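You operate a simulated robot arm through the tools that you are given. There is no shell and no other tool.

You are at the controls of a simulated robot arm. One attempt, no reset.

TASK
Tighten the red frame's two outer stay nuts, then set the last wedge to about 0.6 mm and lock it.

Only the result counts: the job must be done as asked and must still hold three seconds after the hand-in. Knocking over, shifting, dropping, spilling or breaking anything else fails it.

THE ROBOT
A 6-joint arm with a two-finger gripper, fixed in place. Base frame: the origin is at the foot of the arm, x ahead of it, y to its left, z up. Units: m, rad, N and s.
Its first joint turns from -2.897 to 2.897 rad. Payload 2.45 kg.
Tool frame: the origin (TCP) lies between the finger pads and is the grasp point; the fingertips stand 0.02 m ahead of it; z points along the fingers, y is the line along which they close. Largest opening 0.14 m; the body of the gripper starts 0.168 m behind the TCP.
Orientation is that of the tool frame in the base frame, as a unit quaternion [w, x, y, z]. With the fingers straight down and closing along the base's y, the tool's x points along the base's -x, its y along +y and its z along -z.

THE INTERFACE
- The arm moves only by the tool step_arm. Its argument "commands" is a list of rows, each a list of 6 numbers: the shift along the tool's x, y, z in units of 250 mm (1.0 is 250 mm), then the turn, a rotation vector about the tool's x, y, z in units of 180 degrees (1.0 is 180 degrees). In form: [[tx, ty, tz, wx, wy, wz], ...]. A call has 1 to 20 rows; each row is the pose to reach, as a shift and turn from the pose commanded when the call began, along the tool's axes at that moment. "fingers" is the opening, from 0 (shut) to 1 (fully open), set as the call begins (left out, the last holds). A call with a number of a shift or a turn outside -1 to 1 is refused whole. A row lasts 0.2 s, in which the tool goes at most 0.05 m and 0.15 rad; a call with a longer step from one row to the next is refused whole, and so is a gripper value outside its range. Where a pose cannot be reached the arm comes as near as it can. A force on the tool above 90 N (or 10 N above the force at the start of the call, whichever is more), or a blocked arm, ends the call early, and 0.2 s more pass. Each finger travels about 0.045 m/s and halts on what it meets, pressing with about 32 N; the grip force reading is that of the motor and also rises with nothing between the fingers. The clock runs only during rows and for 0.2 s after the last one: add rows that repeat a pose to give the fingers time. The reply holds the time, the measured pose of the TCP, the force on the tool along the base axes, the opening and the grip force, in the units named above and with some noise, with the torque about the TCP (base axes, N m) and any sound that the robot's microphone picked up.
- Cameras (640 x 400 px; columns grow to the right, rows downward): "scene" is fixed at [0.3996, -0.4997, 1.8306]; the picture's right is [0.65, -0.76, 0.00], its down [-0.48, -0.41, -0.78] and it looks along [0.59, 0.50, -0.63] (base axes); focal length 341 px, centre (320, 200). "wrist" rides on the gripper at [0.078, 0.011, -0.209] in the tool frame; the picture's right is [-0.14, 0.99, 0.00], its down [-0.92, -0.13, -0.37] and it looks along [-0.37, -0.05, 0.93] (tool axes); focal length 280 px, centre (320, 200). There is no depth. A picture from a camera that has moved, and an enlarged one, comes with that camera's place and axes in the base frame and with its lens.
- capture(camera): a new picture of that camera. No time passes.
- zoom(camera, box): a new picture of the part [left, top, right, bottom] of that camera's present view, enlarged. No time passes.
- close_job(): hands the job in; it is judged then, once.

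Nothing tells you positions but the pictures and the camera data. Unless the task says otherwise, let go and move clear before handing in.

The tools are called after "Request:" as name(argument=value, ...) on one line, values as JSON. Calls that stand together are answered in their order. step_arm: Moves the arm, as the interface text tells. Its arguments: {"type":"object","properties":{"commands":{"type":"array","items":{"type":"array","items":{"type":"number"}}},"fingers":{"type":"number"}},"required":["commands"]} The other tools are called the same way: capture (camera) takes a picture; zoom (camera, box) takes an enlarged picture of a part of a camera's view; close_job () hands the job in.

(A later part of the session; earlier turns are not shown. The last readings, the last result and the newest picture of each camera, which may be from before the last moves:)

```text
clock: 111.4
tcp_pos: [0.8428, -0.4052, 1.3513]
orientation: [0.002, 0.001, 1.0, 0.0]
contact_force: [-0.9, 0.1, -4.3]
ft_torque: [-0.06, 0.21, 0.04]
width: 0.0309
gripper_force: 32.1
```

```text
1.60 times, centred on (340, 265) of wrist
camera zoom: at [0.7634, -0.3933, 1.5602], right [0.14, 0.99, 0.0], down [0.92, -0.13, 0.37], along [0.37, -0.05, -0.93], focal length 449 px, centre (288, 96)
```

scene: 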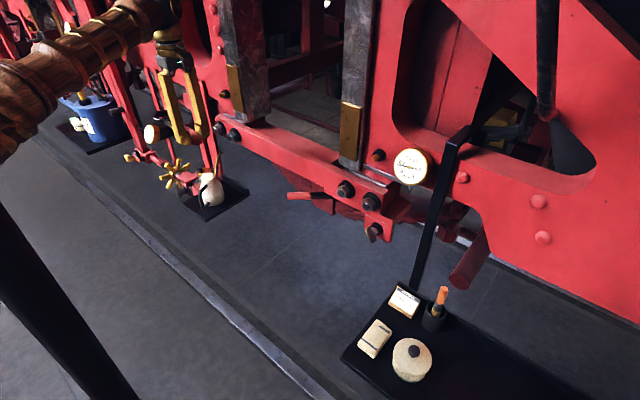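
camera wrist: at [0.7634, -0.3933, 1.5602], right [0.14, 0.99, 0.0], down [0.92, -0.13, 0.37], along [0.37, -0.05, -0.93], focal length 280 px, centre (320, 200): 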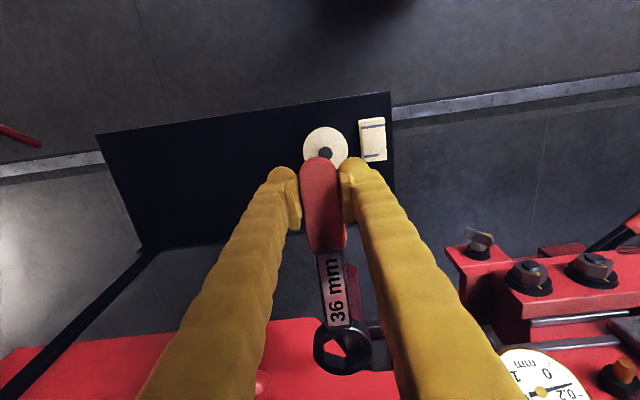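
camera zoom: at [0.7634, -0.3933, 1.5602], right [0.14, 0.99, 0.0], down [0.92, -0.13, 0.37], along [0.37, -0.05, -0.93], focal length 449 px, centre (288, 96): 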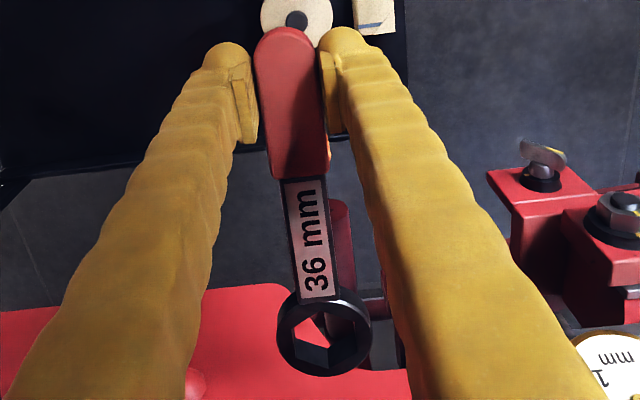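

The step was just too long and nothing moved. I'll repeat it with shorter rows.

Request:
step_arm(commands=[[0.05, -0.12, 0.1, 0, 0, 0], [0.1, -0.24, 0.2, 0, 0, 0], [0.14, -0.36, 0.3, 0, 0, 0], [0.16, -0.46, 0.4, 0, 0, 0], [0.1, -0.55, 0.5, 0, 0, 0], [0.04, -0.64, 0.6, 0, 0, 0], [-0.03, -0.72, 0.7, 0, 0, 0], [-0.1, -0.78, 0.8, 0, 0, 0], [-0.168, -0.823, 0.9, 0, 0, 0], [-0.168, -0.823, 0.9, 0, 0, 0]])

Request:
capture(camera="wrist")

Request:
zoom(camera="wrist", box=[270, 140, 410, 390])

```text
clock: 113.6
tcp_pos: [0.8832, -0.6103, 1.1261]
orientation: [0.001, 0.002, 1.0, 0.0]
contact_force: [-0.2, -0.6, -5.7]
ft_torque: [-0.02, 0.39, 0.04]
width: 0.0311
gripper_force: 32.1
```

```text
taken
camera wrist: at [0.8057, -0.5999, 1.3347], right [0.14, 0.99, 0.0], down [0.92, -0.13, 0.37], along [0.37, -0.05, -0.93], focal length 280 px, centre (320, 200)
```

wrist: 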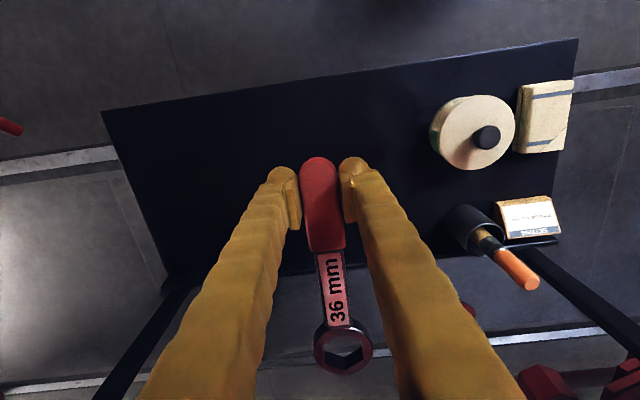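

```text
1.60 times, centred on (340, 265) of wrist
camera zoom: at [0.8057, -0.5999, 1.3347], right [0.14, 0.99, 0.0], down [0.92, -0.13, 0.37], along [0.37, -0.05, -0.93], focal length 449 px, centre (288, 96)
```

zoom: 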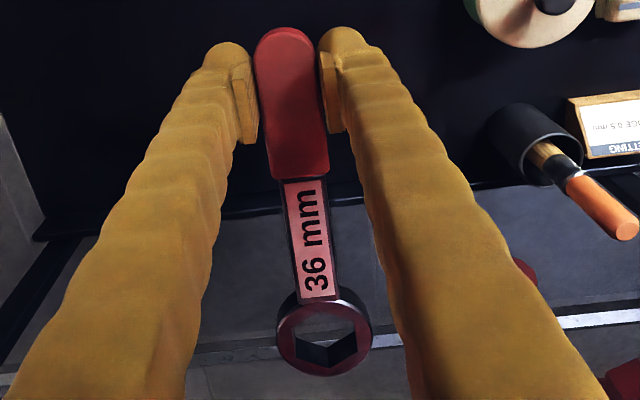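

Request:
zoom(camera="wrist", box=[300, 300, 390, 390])

```text
4.44 times, centred on (345, 345) of wrist
camera zoom: at [0.8057, -0.5999, 1.3347], right [0.14, 0.99, 0.0], down [0.92, -0.13, 0.37], along [0.37, -0.05, -0.93], focal length 1246 px, centre (209, -444)
```

zoom: 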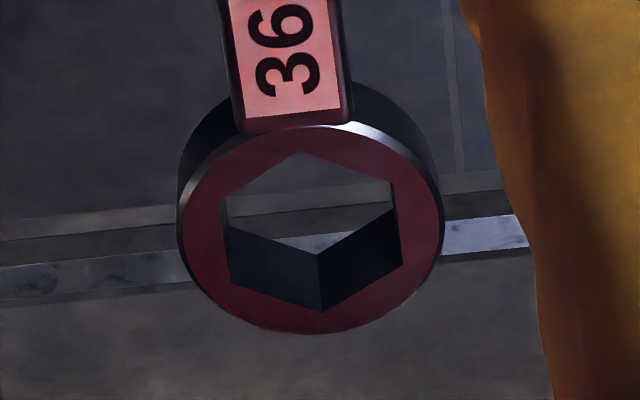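

The spanner is tilted 6° in the grip, so I'll tilt the hand 6° to lay it flat and lower it to just above the tray.

Request:
step_arm(commands=[[0, 0, 0.05, 0, 0.011, 0], [-0.005, 0, 0.15, 0, 0.022, 0], [-0.01, -0.003, 0.3, 0, 0.0333, 0], [-0.01, -0.003, 0.45, 0, 0.0333, 0], [-0.01, -0.003, 0.58, 0, 0.0333, 0], [-0.01, -0.003, 0.68, 0, 0.0333, 0], [-0.01, -0.003, 0.74, 0, 0.0333, 0], [-0.01, -0.003, 0.775, 0, 0.0333, 0], [-0.01, -0.003, 0.775, 0, 0.0333, 0]])

Request:
capture(camera="wrist")

Request:
zoom(camera="wrist", box=[270, 250, 410, 390])

```text
clock: 115.6
tcp_pos: [0.8862, -0.6115, 0.9316]
orientation: [-0.051, 0.003, 0.999, 0.0]
contact_force: [0.3, -0.2, -6.1]
ft_torque: [0.05, 0.35, -0.01]
width: 0.0309
gripper_force: 32.4
```

```text
taken
camera wrist: at [0.83, -0.6008, 1.1475], right [0.14, 0.99, -0.01], down [0.95, -0.13, 0.27], along [0.27, -0.05, -0.96], focal length 280 px, centre (320, 200)
```

wrist: 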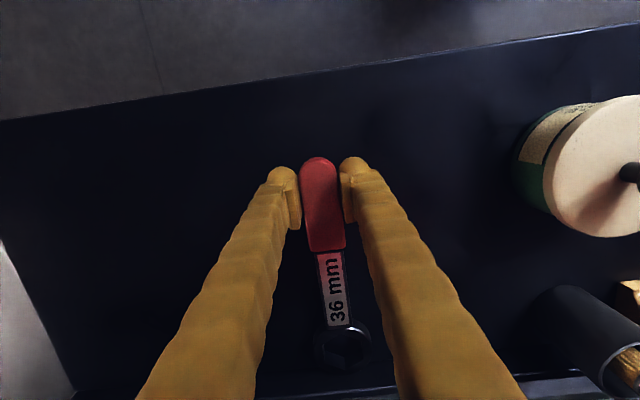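

```text
2.86 times, centred on (340, 320) of wrist
camera zoom: at [0.83, -0.6008, 1.1475], right [0.14, 0.99, -0.01], down [0.95, -0.13, 0.27], along [0.27, -0.05, -0.96], focal length 801 px, centre (263, -143)
```

zoom: 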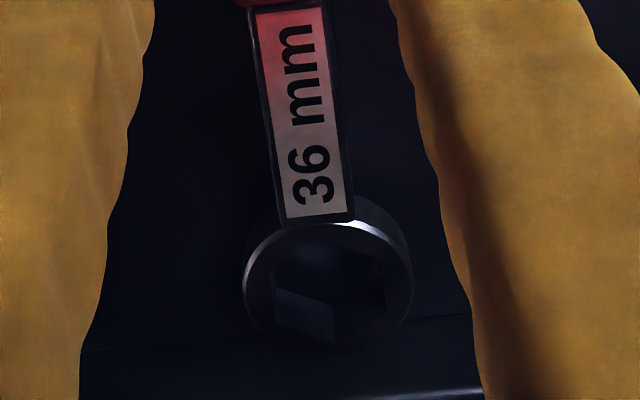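

Still free. I'll lower another 8 mm and watch the force.

Request:
step_arm(commands=[[-0.0012, 0, 0.012, 0, 0, 0], [-0.0024, 0, 0.024, 0, 0, 0], [-0.0032, 0, 0.032, 0, 0, 0], [-0.0032, 0, 0.032, 0, 0, 0]])

```text
clock: 116.6
tcp_pos: [0.8868, -0.6126, 0.9236]
orientation: [-0.053, 0.002, 0.999, 0.0]
contact_force: [0.3, -0.3, -6.2]
ft_torque: [-0.01, 0.4, -0.01]
width: 0.031
gripper_force: 32.0
```

Request:
step_arm(commands=[[-0.0006, 0, 0.006, 0, 0, 0], [-0.001, 0, 0.01, 0, 0, 0], [-0.001, 0, 0.01, 0, 0, 0]])

Request:
zoom(camera="wrist", box=[270, 140, 410, 390])

```text
clock: 117.4
tcp_pos: [0.8873, -0.6117, 0.9231]
orientation: [-0.052, 0.002, 0.999, 0.0]
contact_force: [-0.5, -0.1, 1.6]
ft_torque: [0.04, -1.0, -0.04]
width: 0.0308
gripper_force: 31.8
```

```text
1.60 times, centred on (340, 265) of wrist
camera zoom: at [0.8301, -0.6011, 1.1378], right [0.14, 0.99, -0.01], down [0.95, -0.13, 0.27], along [0.27, -0.05, -0.96], focal length 449 px, centre (288, 96)
```

zoom: 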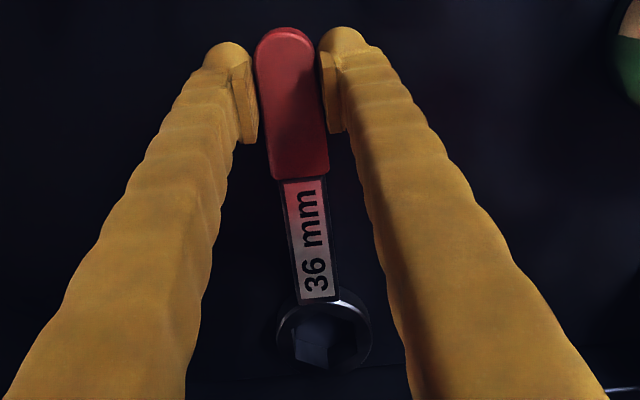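

The ring end is resting on the tray. I'll open the fingers to lay the handle down.

Request:
step_arm(commands=[[0, 0, 0, 0, 0, 0], [0, 0, 0, 0, 0, 0], [0, 0, 0, 0, 0, 0], [0, 0, 0, 0, 0, 0]], fingers=0.5)

Request:
step_arm(commands=[[0.004, 0, -0.04, 0, 0, 0], [0.01, 0, -0.1, 0, 0, 0], [0.02, 0, -0.2, 0, 0, 0], [0.035, 0, -0.35, 0, 0, 0], [0.05, 0, -0.5, 0, 0, 0], [0.07, 0, -0.68, 0, 0, 0]])

Request:
capture(camera="wrist")

Request:
capture(camera="scene")

```text
clock: 118.4
tcp_pos: [0.8859, -0.6116, 0.9214]
orientation: [-0.051, 0.002, 0.999, 0.001]
contact_force: [0.0, 0.3, -0.3]
ft_torque: [-0.01, -0.01, -0.03]
width: 0.07
gripper_force: 0.1
```

```text
clock: 119.8
tcp_pos: [0.8864, -0.6102, 1.0928]
orientation: [-0.052, 0.002, 0.999, 0.0]
contact_force: [-0.1, 0.2, -0.3]
ft_torque: [0.03, 0.04, 0.01]
width: 0.0701
gripper_force: 0.1
```

```text
taken
camera wrist: at [0.8301, -0.6002, 1.3085], right [0.14, 0.99, -0.01], down [0.95, -0.13, 0.27], along [0.27, -0.05, -0.96], focal length 280 px, centre (320, 200)
```

wrist: 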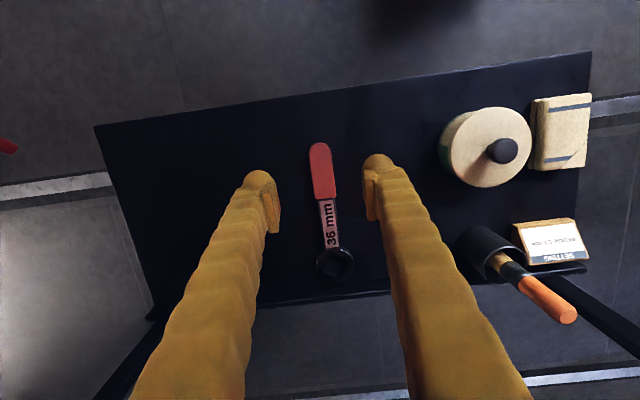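

```text
taken
```

scene: 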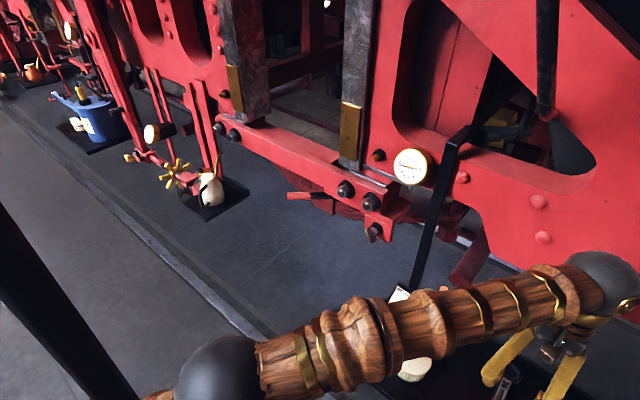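

The spanner is back on the tray. Next is the wedge: I'll move up and across to look at the red-handled lever from close above.

Request:
step_arm(commands=[[0.03, 0, -0.12, 0, -0.005, 0], [0.08, 0.04, -0.24, 0, -0.01, 0], [0.15, 0.1, -0.36, 0, -0.015, 0], [0.23, 0.2, -0.48, 0, -0.02, 0], [0.31, 0.3, -0.58, 0, -0.025, 0], [0.39, 0.4, -0.68, 0, -0.03, 0], [0.47, 0.5, -0.77, 0, -0.0325, 0], [0.55, 0.62, -0.86, 0, -0.0325, 0], [0.617, 0.75, -0.943, 0, -0.0325, 0]])

Request:
step_arm(commands=[[0, 0.17, 0, 0, 0, 0], [0, 0.34, 0, 0, 0, 0], [0, 0.51, 0, 0, 0, 0], [0, 0.68, 0, 0, 0, 0], [0, 0.85, 0, 0, 0, 0], [0, 1.0, 0, 0, 0, 0]])

Request:
step_arm(commands=[[-0.1, 0.17, 0, 0, 0, 0], [-0.2, 0.34, 0, 0, 0, 0], [-0.3, 0.51, 0, 0, 0, 0], [-0.4, 0.68, 0, 0, 0, 0], [-0.5, 0.85, 0, 0, 0, 0], [-0.55, 1.0, 0, 0, 0, 0]])

Request:
capture(camera="wrist")

Request:
capture(camera="scene")

```text
clock: 121.8
tcp_pos: [0.7586, -0.4235, 1.341]
orientation: [0.0, 0.002, 1.0, 0.001]
contact_force: [0.5, 0.4, -0.6]
ft_torque: [0.03, 0.09, 0.01]
width: 0.0699
gripper_force: 0.1
```

```text
clock: 123.2
tcp_pos: [0.7584, -0.1732, 1.3421]
orientation: [-0.001, 0.001, 1.0, 0.0]
contact_force: [0.6, 0.6, 0.0]
ft_torque: [-0.04, 0.04, 0.0]
width: 0.07
gripper_force: 0.0
```

```text
clock: 124.6
tcp_pos: [0.8975, 0.0754, 1.342]
orientation: [0.001, 0.001, 1.0, 0.0]
contact_force: [-0.3, -0.3, -0.2]
ft_torque: [0.01, -0.06, -0.05]
width: 0.0698
gripper_force: 0.0
```

```text
taken
camera wrist: at [0.82, 0.0873, 1.5512], right [0.14, 0.99, 0.0], down [0.92, -0.13, 0.37], along [0.36, -0.05, -0.93], focal length 280 px, centre (320, 200)
```

wrist: 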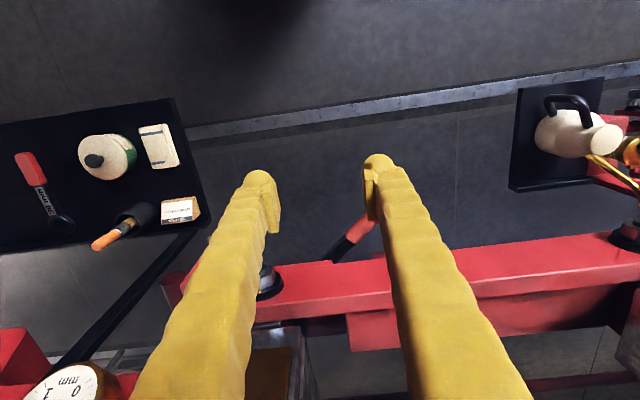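

```text
taken
```

scene: 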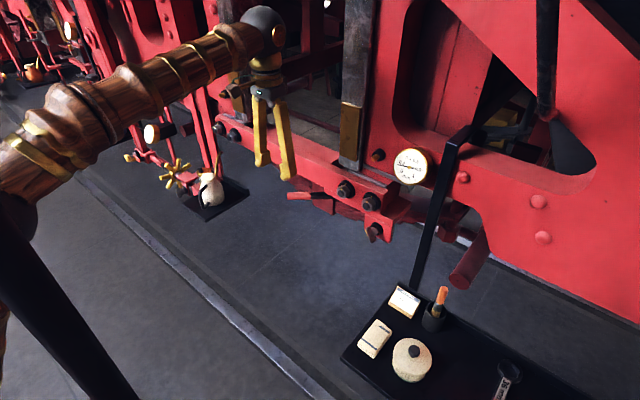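

The lever is partly hidden by a finger. I'll shift left and spread the fingers for a clear view.

Request:
step_arm(commands=[[0, 0.12, 0, 0, 0, 0], [0, 0.24, 0, 0, 0, 0], [0, 0.3, 0, 0, 0, 0], [0, 0.3, 0, 0, 0, 0], [0, 0.3, 0, 0, 0, 0]], fingers=0.9)

Request:
capture(camera="wrist")

Request:
zoom(camera="wrist", box=[230, 180, 400, 330])

Request:
zoom(camera="scene", box=[270, 160, 350, 220])

```text
clock: 125.8
tcp_pos: [0.8983, 0.1505, 1.3423]
orientation: [-0.001, 0.002, 1.0, 0.0]
contact_force: [0.1, -0.3, -0.5]
ft_torque: [0.0, 0.02, 0.03]
width: 0.1258
gripper_force: 0.0
```

```text
taken
camera wrist: at [0.8196, 0.1621, 1.5511], right [0.14, 0.99, 0.0], down [0.92, -0.13, 0.37], along [0.36, -0.05, -0.93], focal length 280 px, centre (320, 200)
```

wrist: 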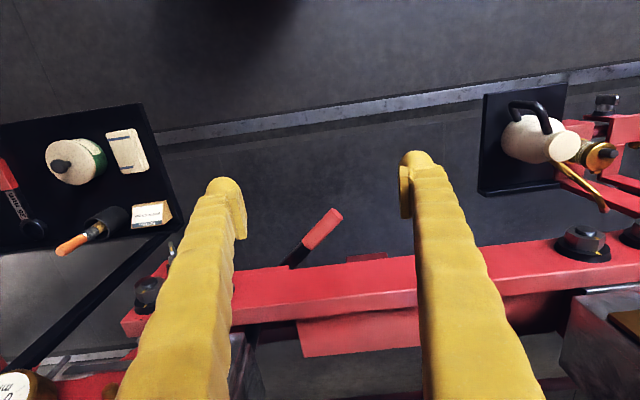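

```text
2.67 times, centred on (315, 255) of wrist
camera zoom: at [0.8196, 0.1621, 1.5511], right [0.14, 0.99, 0.0], down [0.92, -0.13, 0.37], along [0.36, -0.05, -0.93], focal length 748 px, centre (333, 53)
```

zoom: 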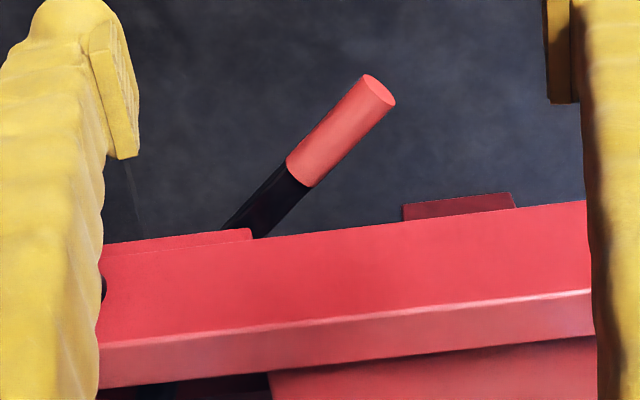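

```text
6.67 times, centred on (310, 190) of scene
camera zoom: at [0.3996, -0.4997, 1.8306], right [0.65, -0.76, 0.0], down [-0.48, -0.41, -0.78], along [0.59, 0.5, -0.63], focal length 2272 px, centre (387, 267)
```

zoom: 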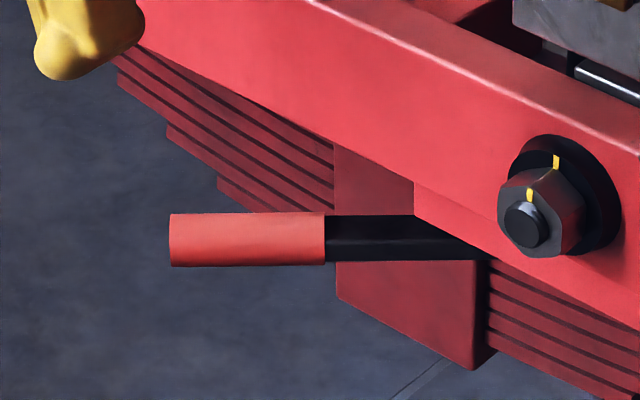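

The handle runs from (1.07, 0.103) to (1.02, 0.164) at z≈1.122, with its pivot at roughly (1.17, -0.015). I'll turn the hand square to the handle (about 50° yaw, leaning 25° away from the stay), narrow the fingers to 48 mm, and move to a pre-grip point.

Request:
step_arm(commands=[[0, 0, 0, 0.0075, -0.0163, 0.0338], [0, 0, 0, 0.015, -0.0325, 0.0677], [0, 0, 0, 0.0225, -0.0488, 0.1015], [0, 0, 0, 0.03, -0.0651, 0.1353], [0, 0, 0, 0.0375, -0.0813, 0.1691], [0, 0, 0, 0.045, -0.0976, 0.203], [0, 0, 0, 0.0525, -0.1138, 0.2368], [0, 0, 0, 0.06, -0.1301, 0.2706], [0, 0, 0, 0.06, -0.1301, 0.2706]], fingers=0.34)

Request:
capture(camera="wrist")

Request:
capture(camera="scene")

```text
clock: 127.8
tcp_pos: [0.8978, 0.1505, 1.3423]
orientation: [0.196, 0.411, 0.886, -0.092]
contact_force: [0.7, -0.6, 0.0]
ft_torque: [0.02, -0.01, -0.04]
width: 0.0476
gripper_force: 0.0
```

```text
taken
camera wrist: at [0.803, 0.2791, 1.4989], right [0.84, 0.54, 0.06], down [0.34, -0.6, 0.72], along [0.43, -0.59, -0.69], focal length 280 px, centre (320, 200)
```

wrist: 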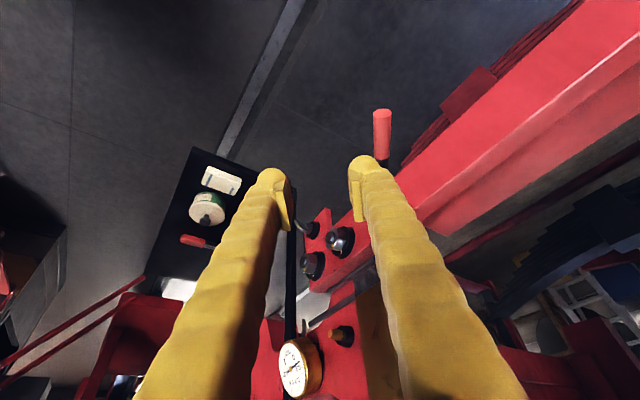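

```text
taken
```

scene: 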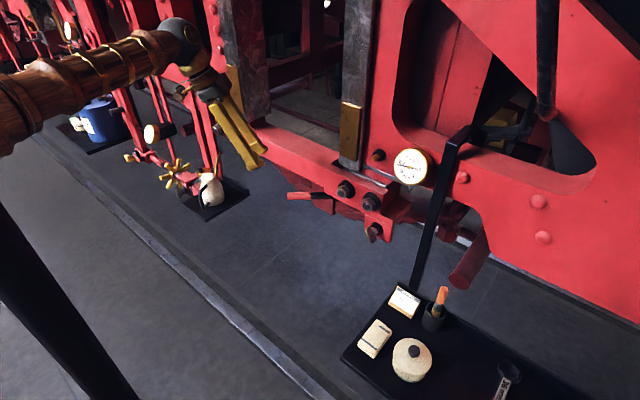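

The yaw matches the handle. I'll zoom to refine the handle's height and position.

Request:
zoom(camera="wrist", box=[340, 90, 430, 200])

Request:
zoom(camera="wrist", box=[270, 200, 390, 310])

```text
3.64 times, centred on (385, 145) of wrist
camera zoom: at [0.803, 0.2791, 1.4989], right [0.84, 0.54, 0.06], down [0.34, -0.6, 0.72], along [0.43, -0.59, -0.69], focal length 1020 px, centre (84, 400)
```

zoom: 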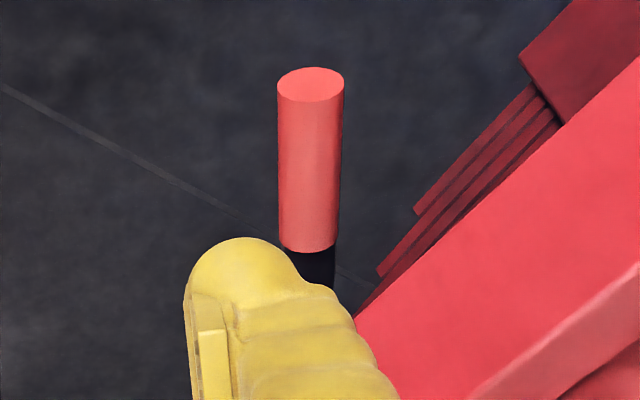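

```text
3.64 times, centred on (330, 255) of wrist
camera zoom: at [0.803, 0.2791, 1.4989], right [0.84, 0.54, 0.06], down [0.34, -0.6, 0.72], along [0.43, -0.59, -0.69], focal length 1020 px, centre (284, 0)
```

zoom: 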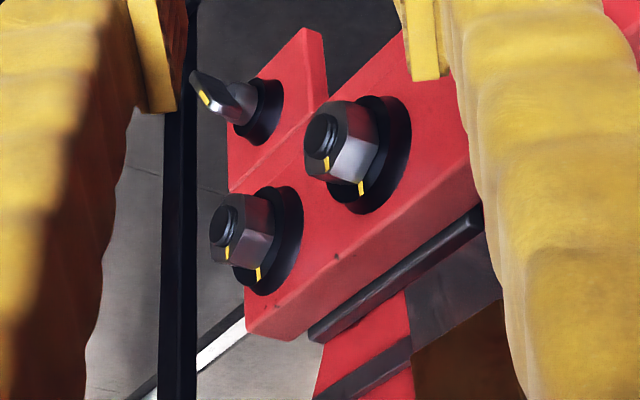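

I'll move to the pre-grip point 10 cm back along the tool axis.

Request:
step_arm(commands=[[0.01, 0.08, 0.11, 0, 0, 0], [0.02, 0.16, 0.22, 0, 0, 0], [0.03, 0.24, 0.33, 0, 0, 0], [0.04, 0.32, 0.44, 0, 0, 0], [0.05, 0.395, 0.544, 0, 0, 0], [0.05, 0.395, 0.544, 0, 0, 0]])

Request:
capture(camera="wrist")

Request:
zoom(camera="scene", box=[230, 110, 360, 220])

```text
clock: 129.2
tcp_pos: [1.0032, 0.1789, 1.2134]
orientation: [0.197, 0.41, 0.886, -0.092]
contact_force: [0.0, 0.1, 0.2]
ft_torque: [0.0, 0.0, 0.02]
width: 0.0478
gripper_force: 0.0
```

```text
taken
camera wrist: at [0.9076, 0.3074, 1.3701], right [0.84, 0.55, 0.06], down [0.34, -0.6, 0.72], along [0.43, -0.58, -0.69], focal length 280 px, centre (320, 200)
```

wrist: 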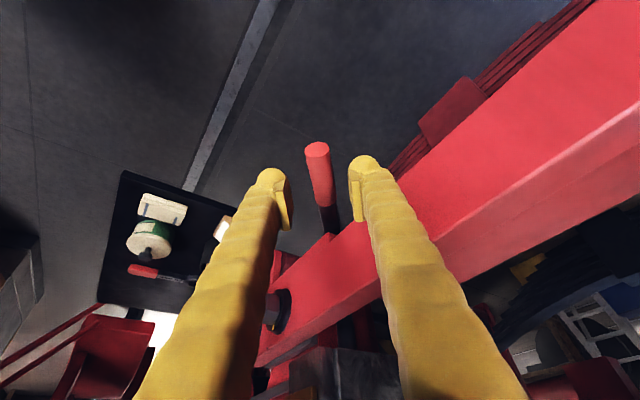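

```text
3.64 times, centred on (295, 165) of scene
camera zoom: at [0.3996, -0.4997, 1.8306], right [0.65, -0.76, 0.0], down [-0.48, -0.41, -0.78], along [0.59, 0.5, -0.63], focal length 1239 px, centre (411, 327)
```

zoom: 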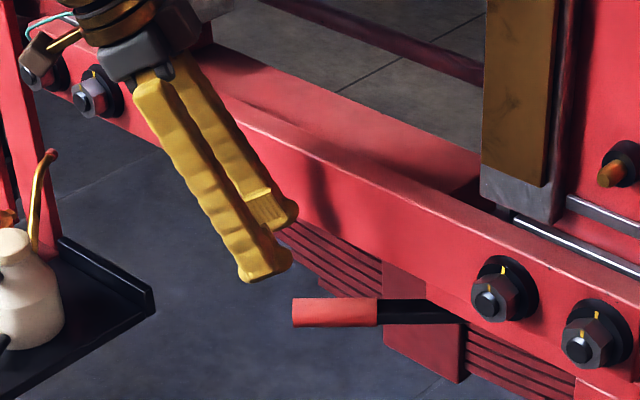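

The handle is centred between the fingers' axes. I'll advance 6 cm along the tool axis and re-check.

Request:
step_arm(commands=[[0, 0, 0.08, 0, 0, 0], [0, 0, 0.16, 0, 0, 0], [0, 0, 0.24, 0, 0, 0], [0, 0, 0.24, 0, 0, 0]])

Request:
capture(camera="wrist")

Request:
zoom(camera="scene", box=[250, 130, 350, 220])

```text
clock: 130.2
tcp_pos: [1.0197, 0.1609, 1.1607]
orientation: [0.195, 0.411, 0.886, -0.091]
contact_force: [-0.7, 0.7, -0.3]
ft_torque: [-0.01, -0.01, -0.01]
width: 0.0475
gripper_force: 0.1
```

```text
taken
camera wrist: at [0.9243, 0.2881, 1.316], right [0.84, 0.55, 0.06], down [0.34, -0.6, 0.72], along [0.43, -0.58, -0.69], focal length 280 px, centre (320, 200)
```

wrist: 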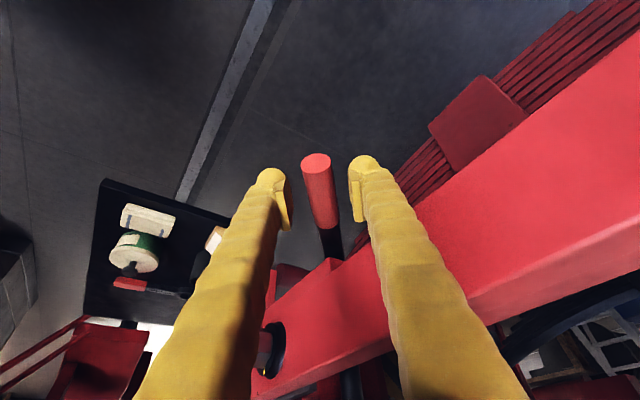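

```text
4.44 times, centred on (300, 175) of scene
camera zoom: at [0.3996, -0.4997, 1.8306], right [0.65, -0.76, 0.0], down [-0.48, -0.41, -0.78], along [0.59, 0.5, -0.63], focal length 1514 px, centre (409, 311)
```

zoom: 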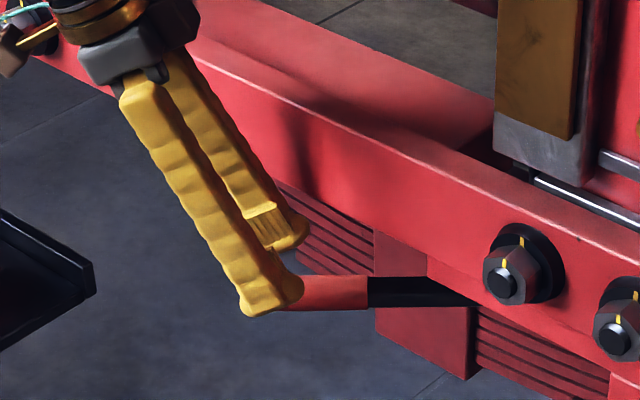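

The handle axis is about 31 mm ahead along the tool axis. I'll advance 29 mm and then close.

Request:
step_arm(commands=[[0, 0, 0.05, 0, 0, 0], [0, 0, 0.09, 0, 0, 0], [0, 0, 0.116, 0, 0, 0], [0, 0, 0.116, 0, 0, 0]])

Request:
zoom(camera="wrist", box=[230, 120, 410, 280])

Request:
zoom(camera="scene", box=[250, 130, 350, 220])

```text
clock: 131.2
tcp_pos: [1.0256, 0.1507, 1.1339]
orientation: [0.196, 0.41, 0.886, -0.092]
contact_force: [-0.1, -0.2, -1.2]
ft_torque: [0.02, 0.0, -0.03]
width: 0.0474
gripper_force: 0.1
```

```text
2.50 times, centred on (320, 200) of wrist
camera zoom: at [0.9322, 0.2792, 1.2896], right [0.84, 0.55, 0.06], down [0.34, -0.6, 0.72], along [0.43, -0.58, -0.69], focal length 701 px, centre (320, 200)
```

zoom: 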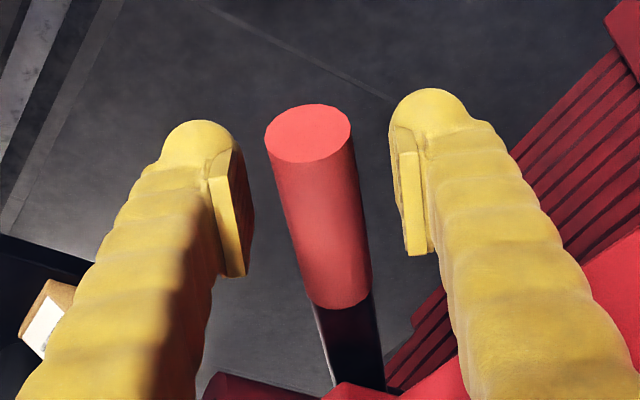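

```text
4.44 times, centred on (300, 175) of scene
camera zoom: at [0.3996, -0.4997, 1.8306], right [0.65, -0.76, 0.0], down [-0.48, -0.41, -0.78], along [0.59, 0.5, -0.63], focal length 1514 px, centre (409, 311)
```

zoom: 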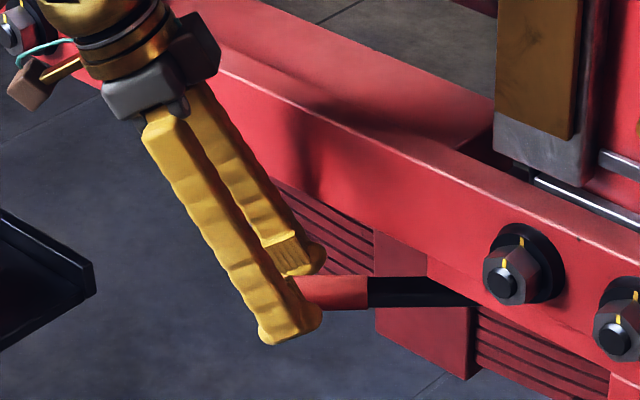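

The handle is centred at the pads. I'll close the fingers on it.

Request:
step_arm(commands=[[0, 0, 0, 0, 0, 0], [0, 0, 0, 0, 0, 0], [0, 0, 0, 0, 0, 0]], fingers=0.0)

Request:
zoom(camera="scene", box=[380, 135, 440, 185])

Request:
zoom(camera="wrist", box=[230, 120, 410, 280])

```text
clock: 132.0
tcp_pos: [1.0259, 0.1512, 1.1338]
orientation: [0.196, 0.41, 0.886, -0.092]
contact_force: [0.4, 0.3, -1.0]
ft_torque: [-0.02, 0.03, 0.14]
width: 0.0259
gripper_force: 37.4
```

```text
8.00 times, centred on (410, 160) of scene
camera zoom: at [0.3996, -0.4997, 1.8306], right [0.65, -0.76, 0.0], down [-0.48, -0.41, -0.78], along [0.59, 0.5, -0.63], focal length 2726 px, centre (-400, 520)
```

zoom: 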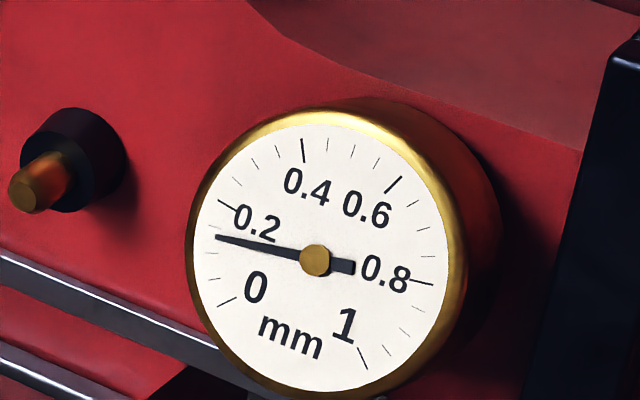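

```text
2.50 times, centred on (320, 200) of wrist
camera zoom: at [0.9322, 0.2792, 1.2896], right [0.84, 0.55, 0.06], down [0.34, -0.6, 0.72], along [0.43, -0.58, -0.69], focal length 701 px, centre (320, 200)
```

zoom: 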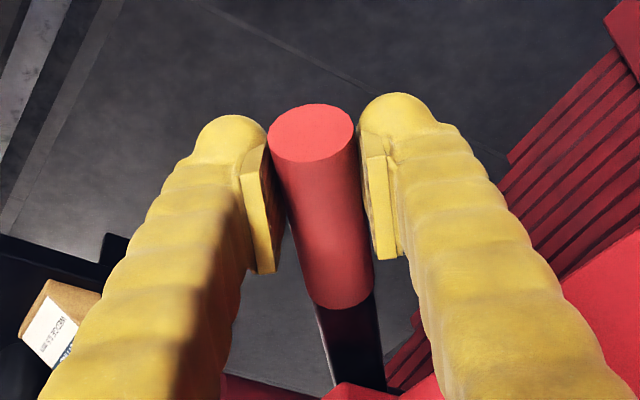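

The handle is gripped and the gauge still reads about 0.13. I'll swing the lever a trial 4° (anticlockwise from above, away from the stay) and see how the gauge responds.

Request:
step_arm(commands=[[0.0003, -0.0293, -0.0001, -0.0047, 0, -0.0101], [-0.0003, -0.0586, 0.0003, -0.0094, 0, -0.0202], [-0.0003, -0.0586, 0.0003, -0.0094, 0, -0.0202]])

Request:
zoom(camera="scene", box=[380, 135, 440, 185])

Request:
zoom(camera="wrist", box=[230, 120, 410, 280])

```text
clock: 132.8
tcp_pos: [1.0166, 0.1414, 1.1338]
orientation: [0.199, 0.38, 0.899, -0.085]
contact_force: [9.8, -8.0, -2.5]
ft_torque: [-0.13, -0.17, 0.29]
width: 0.0259
gripper_force: 44.4
```

```text
8.00 times, centred on (410, 160) of scene
camera zoom: at [0.3996, -0.4997, 1.8306], right [0.65, -0.76, 0.0], down [-0.48, -0.41, -0.78], along [0.59, 0.5, -0.63], focal length 2726 px, centre (-400, 520)
```

zoom: 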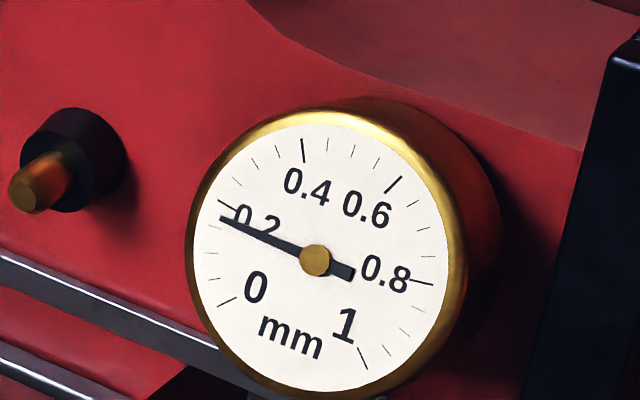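

```text
2.50 times, centred on (320, 200) of wrist
camera zoom: at [0.9124, 0.2622, 1.2895], right [0.8, 0.6, 0.06], down [0.38, -0.57, 0.72], along [0.47, -0.55, -0.69], focal length 701 px, centre (320, 200)
```

zoom: 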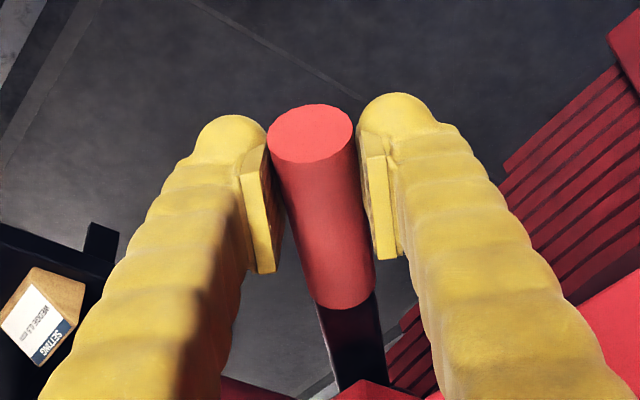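

The gauge rose to about 0.175 for 4°, so this is the right direction (about 0.01 mm per degree). There's some radial pull, so I refine the pivot to about (1.160, 0.011) and swing 6° more.

Request:
step_arm(commands=[[-0.0096, -0.0355, 0.0046, -0.0071, 0, -0.0151], [-0.0149, -0.0759, 0.0071, -0.0141, -0.0001, -0.0303], [-0.0149, -0.0759, 0.0071, -0.0141, -0.0001, -0.0303]])

Request:
zoom(camera="scene", box=[380, 135, 440, 185])

Request:
zoom(camera="wrist", box=[230, 120, 410, 280])

```text
clock: 133.6
tcp_pos: [1.0034, 0.1261, 1.1336]
orientation: [0.203, 0.33, 0.919, -0.074]
contact_force: [-25.0, 23.4, 6.2]
ft_torque: [0.18, 0.21, 0.27]
width: 0.0256
gripper_force: 45.1
```

```text
8.00 times, centred on (410, 160) of scene
camera zoom: at [0.3996, -0.4997, 1.8306], right [0.65, -0.76, 0.0], down [-0.48, -0.41, -0.78], along [0.59, 0.5, -0.63], focal length 2726 px, centre (-400, 520)
```

zoom: 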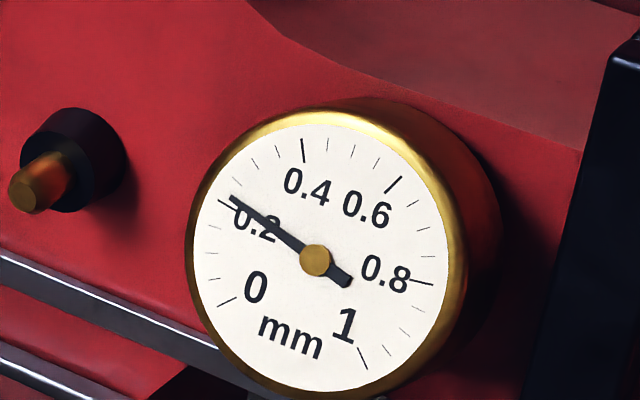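

```text
2.50 times, centred on (320, 200) of wrist
camera zoom: at [0.8884, 0.2362, 1.2896], right [0.73, 0.68, 0.06], down [0.44, -0.53, 0.72], along [0.52, -0.5, -0.69], focal length 701 px, centre (320, 200)
```

zoom: 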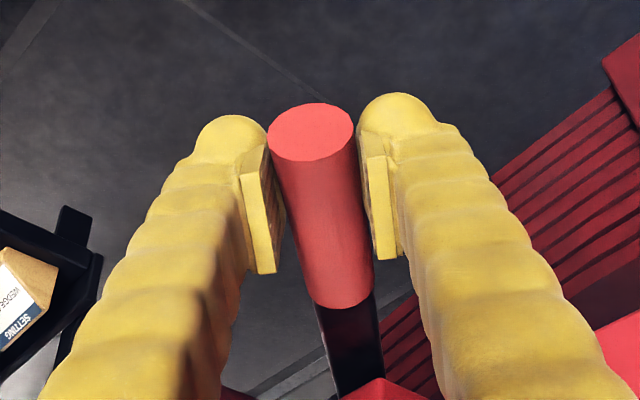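

The gauge is now about 0.21. My radius was slightly short (34 N radial), so I'll re-centre the arc between the two estimates and continue 9°.

Request:
step_arm(commands=[[0.0045, -0.0473, -0.002, -0.0071, 0, -0.0151], [0.0011, -0.0894, -0.0003, -0.0141, -0.0001, -0.0303], [-0.0047, -0.1309, 0.0025, -0.0212, -0.0001, -0.0454], [-0.0047, -0.1309, 0.0025, -0.0212, -0.0001, -0.0454]])

Request:
zoom(camera="scene", box=[380, 135, 440, 185])

Request:
zoom(camera="wrist", box=[230, 120, 410, 280])

```text
clock: 134.6
tcp_pos: [0.9851, 0.0971, 1.1342]
orientation: [0.209, 0.257, 0.942, -0.057]
contact_force: [19.0, -8.2, -6.9]
ft_torque: [-0.12, -0.32, 0.55]
width: 0.0259
gripper_force: 45.2
```

```text
8.00 times, centred on (410, 160) of scene
camera zoom: at [0.3996, -0.4997, 1.8306], right [0.65, -0.76, 0.0], down [-0.48, -0.41, -0.78], along [0.59, 0.5, -0.63], focal length 2726 px, centre (-400, 520)
```

zoom: 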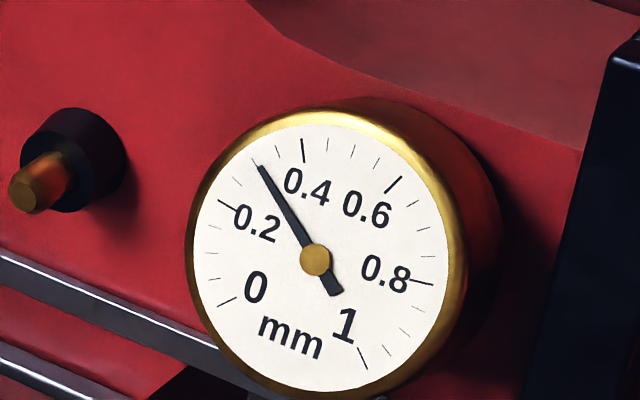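

```text
2.50 times, centred on (320, 200) of wrist
camera zoom: at [0.8544, 0.1886, 1.2892], right [0.61, 0.79, 0.06], down [0.52, -0.46, 0.72], along [0.6, -0.41, -0.69], focal length 701 px, centre (320, 200)
```

zoom: 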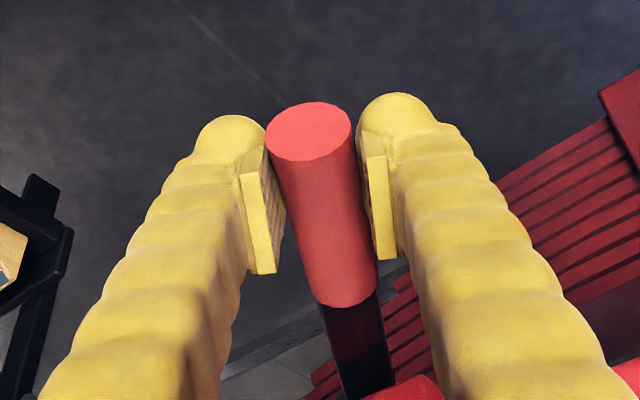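

The gauge is about 0.31. Fitting the low-force path gives a pivot near (1.134, 0.023) with radius 0.168. I'll continue along that arc about 11°.

Request:
step_arm(commands=[[-0.0074, -0.038, 0.0035, -0.0101, 0, -0.0217], [-0.0138, -0.0844, 0.0066, -0.0195, -0.0001, -0.0419], [-0.0233, -0.1303, 0.0111, -0.0289, -0.0001, -0.062], [-0.0233, -0.1303, 0.0111, -0.0289, -0.0001, -0.062]])

Request:
zoom(camera="scene", box=[380, 135, 440, 185])

Request:
zoom(camera="wrist", box=[230, 120, 410, 280])

```text
clock: 135.6
tcp_pos: [0.9737, 0.0685, 1.1333]
orientation: [0.213, 0.154, 0.964, -0.034]
contact_force: [-26.3, 8.1, 3.3]
ft_torque: [0.06, 0.21, 0.11]
width: 0.0256
gripper_force: 44.8
```

```text
8.00 times, centred on (410, 160) of scene
camera zoom: at [0.3996, -0.4997, 1.8306], right [0.65, -0.76, 0.0], down [-0.48, -0.41, -0.78], along [0.59, 0.5, -0.63], focal length 2726 px, centre (-400, 520)
```

zoom: 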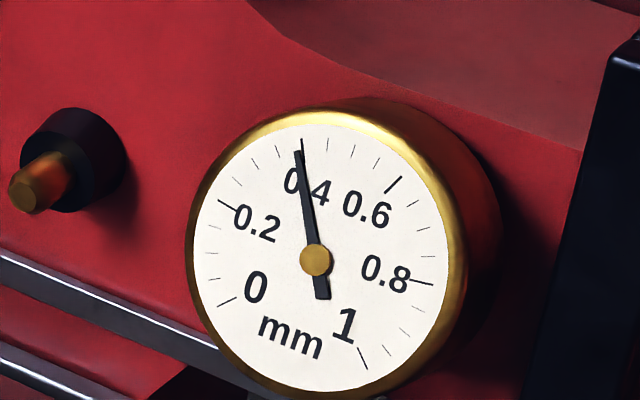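

```text
2.50 times, centred on (320, 200) of wrist
camera zoom: at [0.8254, 0.1283, 1.2895], right [0.43, 0.9, 0.06], down [0.61, -0.33, 0.72], along [0.67, -0.28, -0.69], focal length 701 px, centre (320, 200)
```

zoom: 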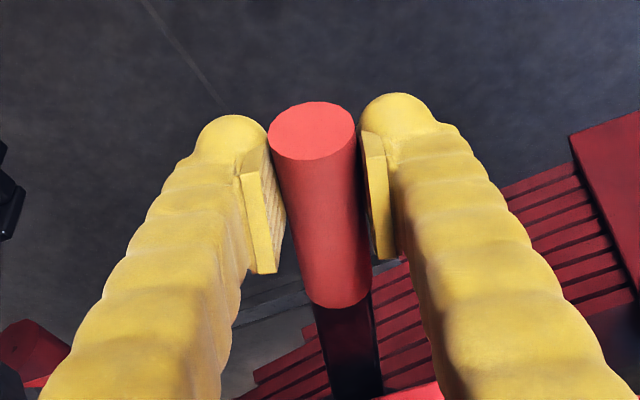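

The gauge is about 0.395. The refined pivot is (1.144, 0.016) with radius 0.18. I'll swing another 12°.

Request:
step_arm(commands=[[0.0001, -0.0528, 0, -0.0101, 0, -0.0217], [-0.006, -0.1027, 0.0031, -0.0195, -0.0001, -0.0419], [-0.0152, -0.1517, 0.0074, -0.0289, -0.0001, -0.062], [-0.0152, -0.1517, 0.0074, -0.0289, -0.0001, -0.062]])

Request:
zoom(camera="scene", box=[380, 135, 440, 185])

Request:
zoom(camera="wrist", box=[230, 120, 410, 280])

Request:
capture(camera="scene")

```text
clock: 136.6
tcp_pos: [0.9659, 0.0288, 1.1321]
orientation: [0.216, 0.052, 0.975, -0.013]
contact_force: [-32.2, 1.5, 9.1]
ft_torque: [0.0, 0.27, -0.05]
width: 0.0257
gripper_force: 44.6
```

```text
8.00 times, centred on (410, 160) of scene
camera zoom: at [0.3996, -0.4997, 1.8306], right [0.65, -0.76, 0.0], down [-0.48, -0.41, -0.78], along [0.59, 0.5, -0.63], focal length 2726 px, centre (-400, 520)
```

zoom: 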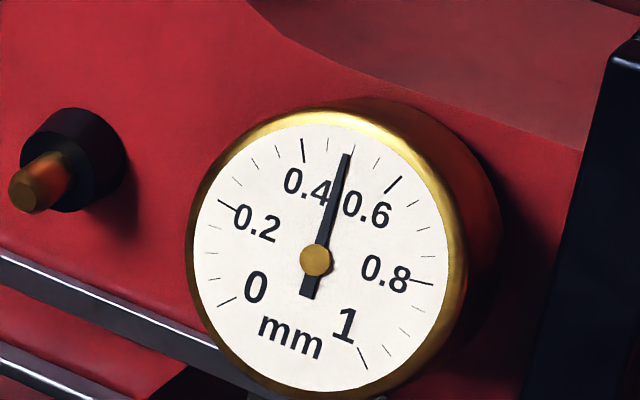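

```text
2.50 times, centred on (320, 200) of wrist
camera zoom: at [0.8084, 0.0571, 1.2893], right [0.23, 0.97, 0.06], down [0.66, -0.2, 0.72], along [0.71, -0.13, -0.69], focal length 701 px, centre (320, 200)
```

zoom: 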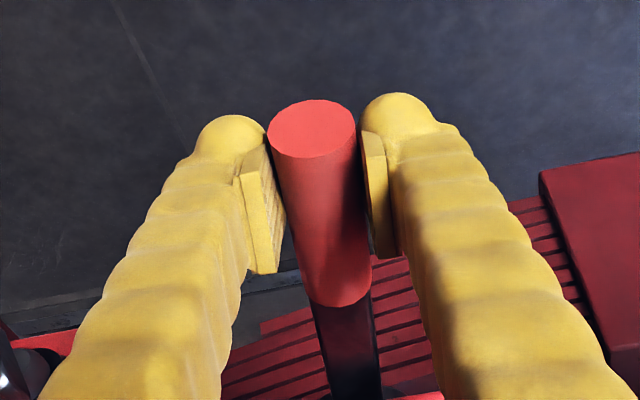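

```text
taken
```

scene: 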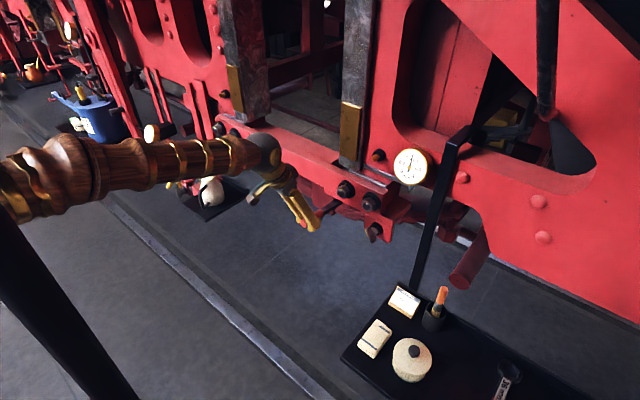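

The gauge is about 0.49. I'll swing 8° more and check.

Request:
step_arm(commands=[[-0.0017, -0.063, 0.0009, -0.0101, 0, -0.0217], [-0.008, -0.1133, 0.004, -0.0195, -0.0001, -0.0419], [-0.008, -0.1133, 0.004, -0.0195, -0.0001, -0.0419]])

Request:
zoom(camera="scene", box=[380, 135, 440, 185])

```text
clock: 137.4
tcp_pos: [0.9656, 0.0014, 1.1331]
orientation: [0.216, -0.02, 0.976, 0.004]
contact_force: [-19.5, -2.6, 2.9]
ft_torque: [-0.08, 0.04, -0.17]
width: 0.0256
gripper_force: 44.8
```

```text
8.00 times, centred on (410, 160) of scene
camera zoom: at [0.3996, -0.4997, 1.8306], right [0.65, -0.76, 0.0], down [-0.48, -0.41, -0.78], along [0.59, 0.5, -0.63], focal length 2726 px, centre (-400, 520)
```

zoom: 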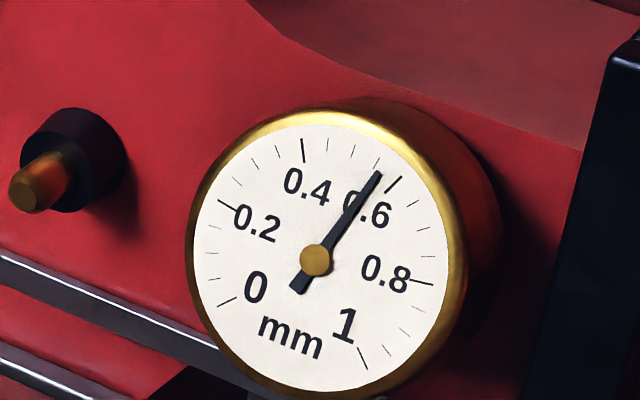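

The gauge reads about 0.565. Another 4° should bring it to about 0.60.

Request:
step_arm(commands=[[0.0003, -0.0252, 0, -0.0047, 0, -0.0101], [0.0003, -0.0504, 0, -0.0094, 0, -0.0202], [0.0003, -0.0504, 0, -0.0094, 0, -0.0202]])

Request:
zoom(camera="scene", box=[380, 135, 440, 185])

```text
clock: 138.2
tcp_pos: [0.9661, -0.0106, 1.1339]
orientation: [0.216, -0.054, 0.975, 0.011]
contact_force: [5.6, -0.1, -4.3]
ft_torque: [0.01, -0.24, 0.07]
width: 0.0257
gripper_force: 45.4
```

```text
8.00 times, centred on (410, 160) of scene
camera zoom: at [0.3996, -0.4997, 1.8306], right [0.65, -0.76, 0.0], down [-0.48, -0.41, -0.78], along [0.59, 0.5, -0.63], focal length 2726 px, centre (-400, 520)
```

zoom: 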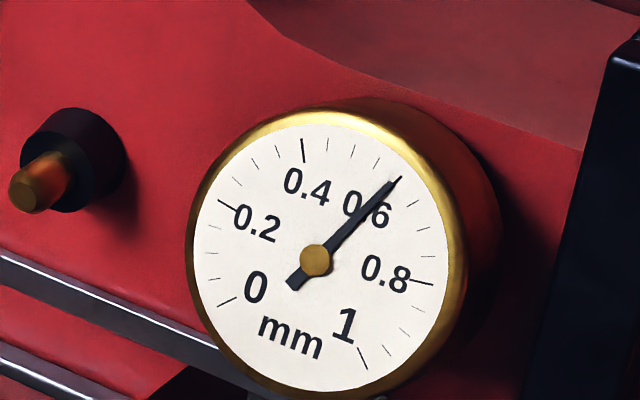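

The needle is on 0.6 (about 0.597) with almost no side force. I'll open the fingers and check that it holds.

Request:
step_arm(commands=[[0, 0, 0, 0, 0, 0], [0, 0, 0, 0, 0, 0], [0, 0, 0, 0, 0, 0]], fingers=0.36)

Request:
zoom(camera="scene", box=[380, 135, 440, 185])

Request:
zoom(camera="wrist", box=[230, 120, 410, 280])

```text
clock: 139.0
tcp_pos: [0.9663, -0.0114, 1.1326]
orientation: [0.217, -0.054, 0.975, 0.011]
contact_force: [0.9, -0.1, 0.0]
ft_torque: [-0.01, -0.03, 0.01]
width: 0.0504
gripper_force: 0.1
```

```text
8.00 times, centred on (410, 160) of scene
camera zoom: at [0.3996, -0.4997, 1.8306], right [0.65, -0.76, 0.0], down [-0.48, -0.41, -0.78], along [0.59, 0.5, -0.63], focal length 2726 px, centre (-400, 520)
```

zoom: 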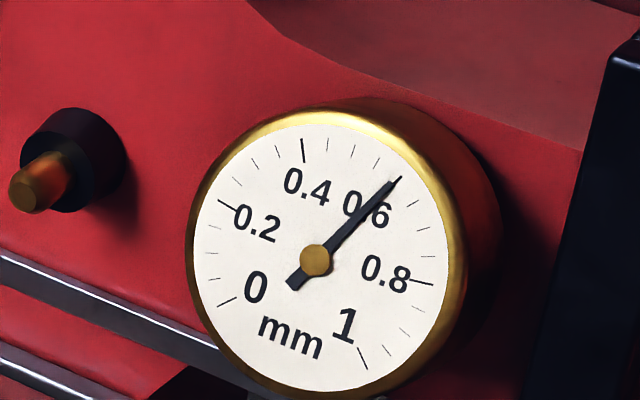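

```text
2.50 times, centred on (320, 200) of wrist
camera zoom: at [0.8066, -0.0173, 1.2893], right [0.02, 1.0, 0.06], down [0.69, -0.05, 0.72], along [0.73, 0.03, -0.69], focal length 701 px, centre (320, 200)
```

zoom: 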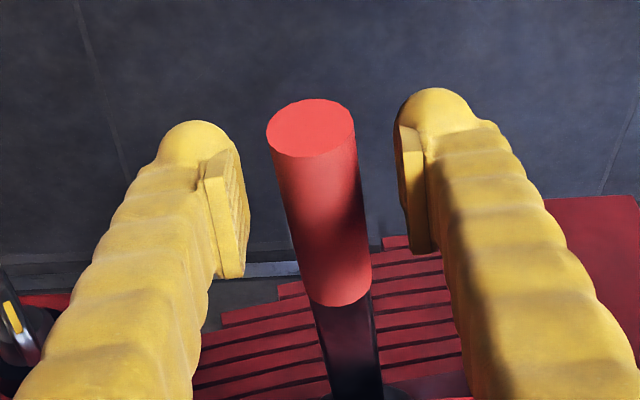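

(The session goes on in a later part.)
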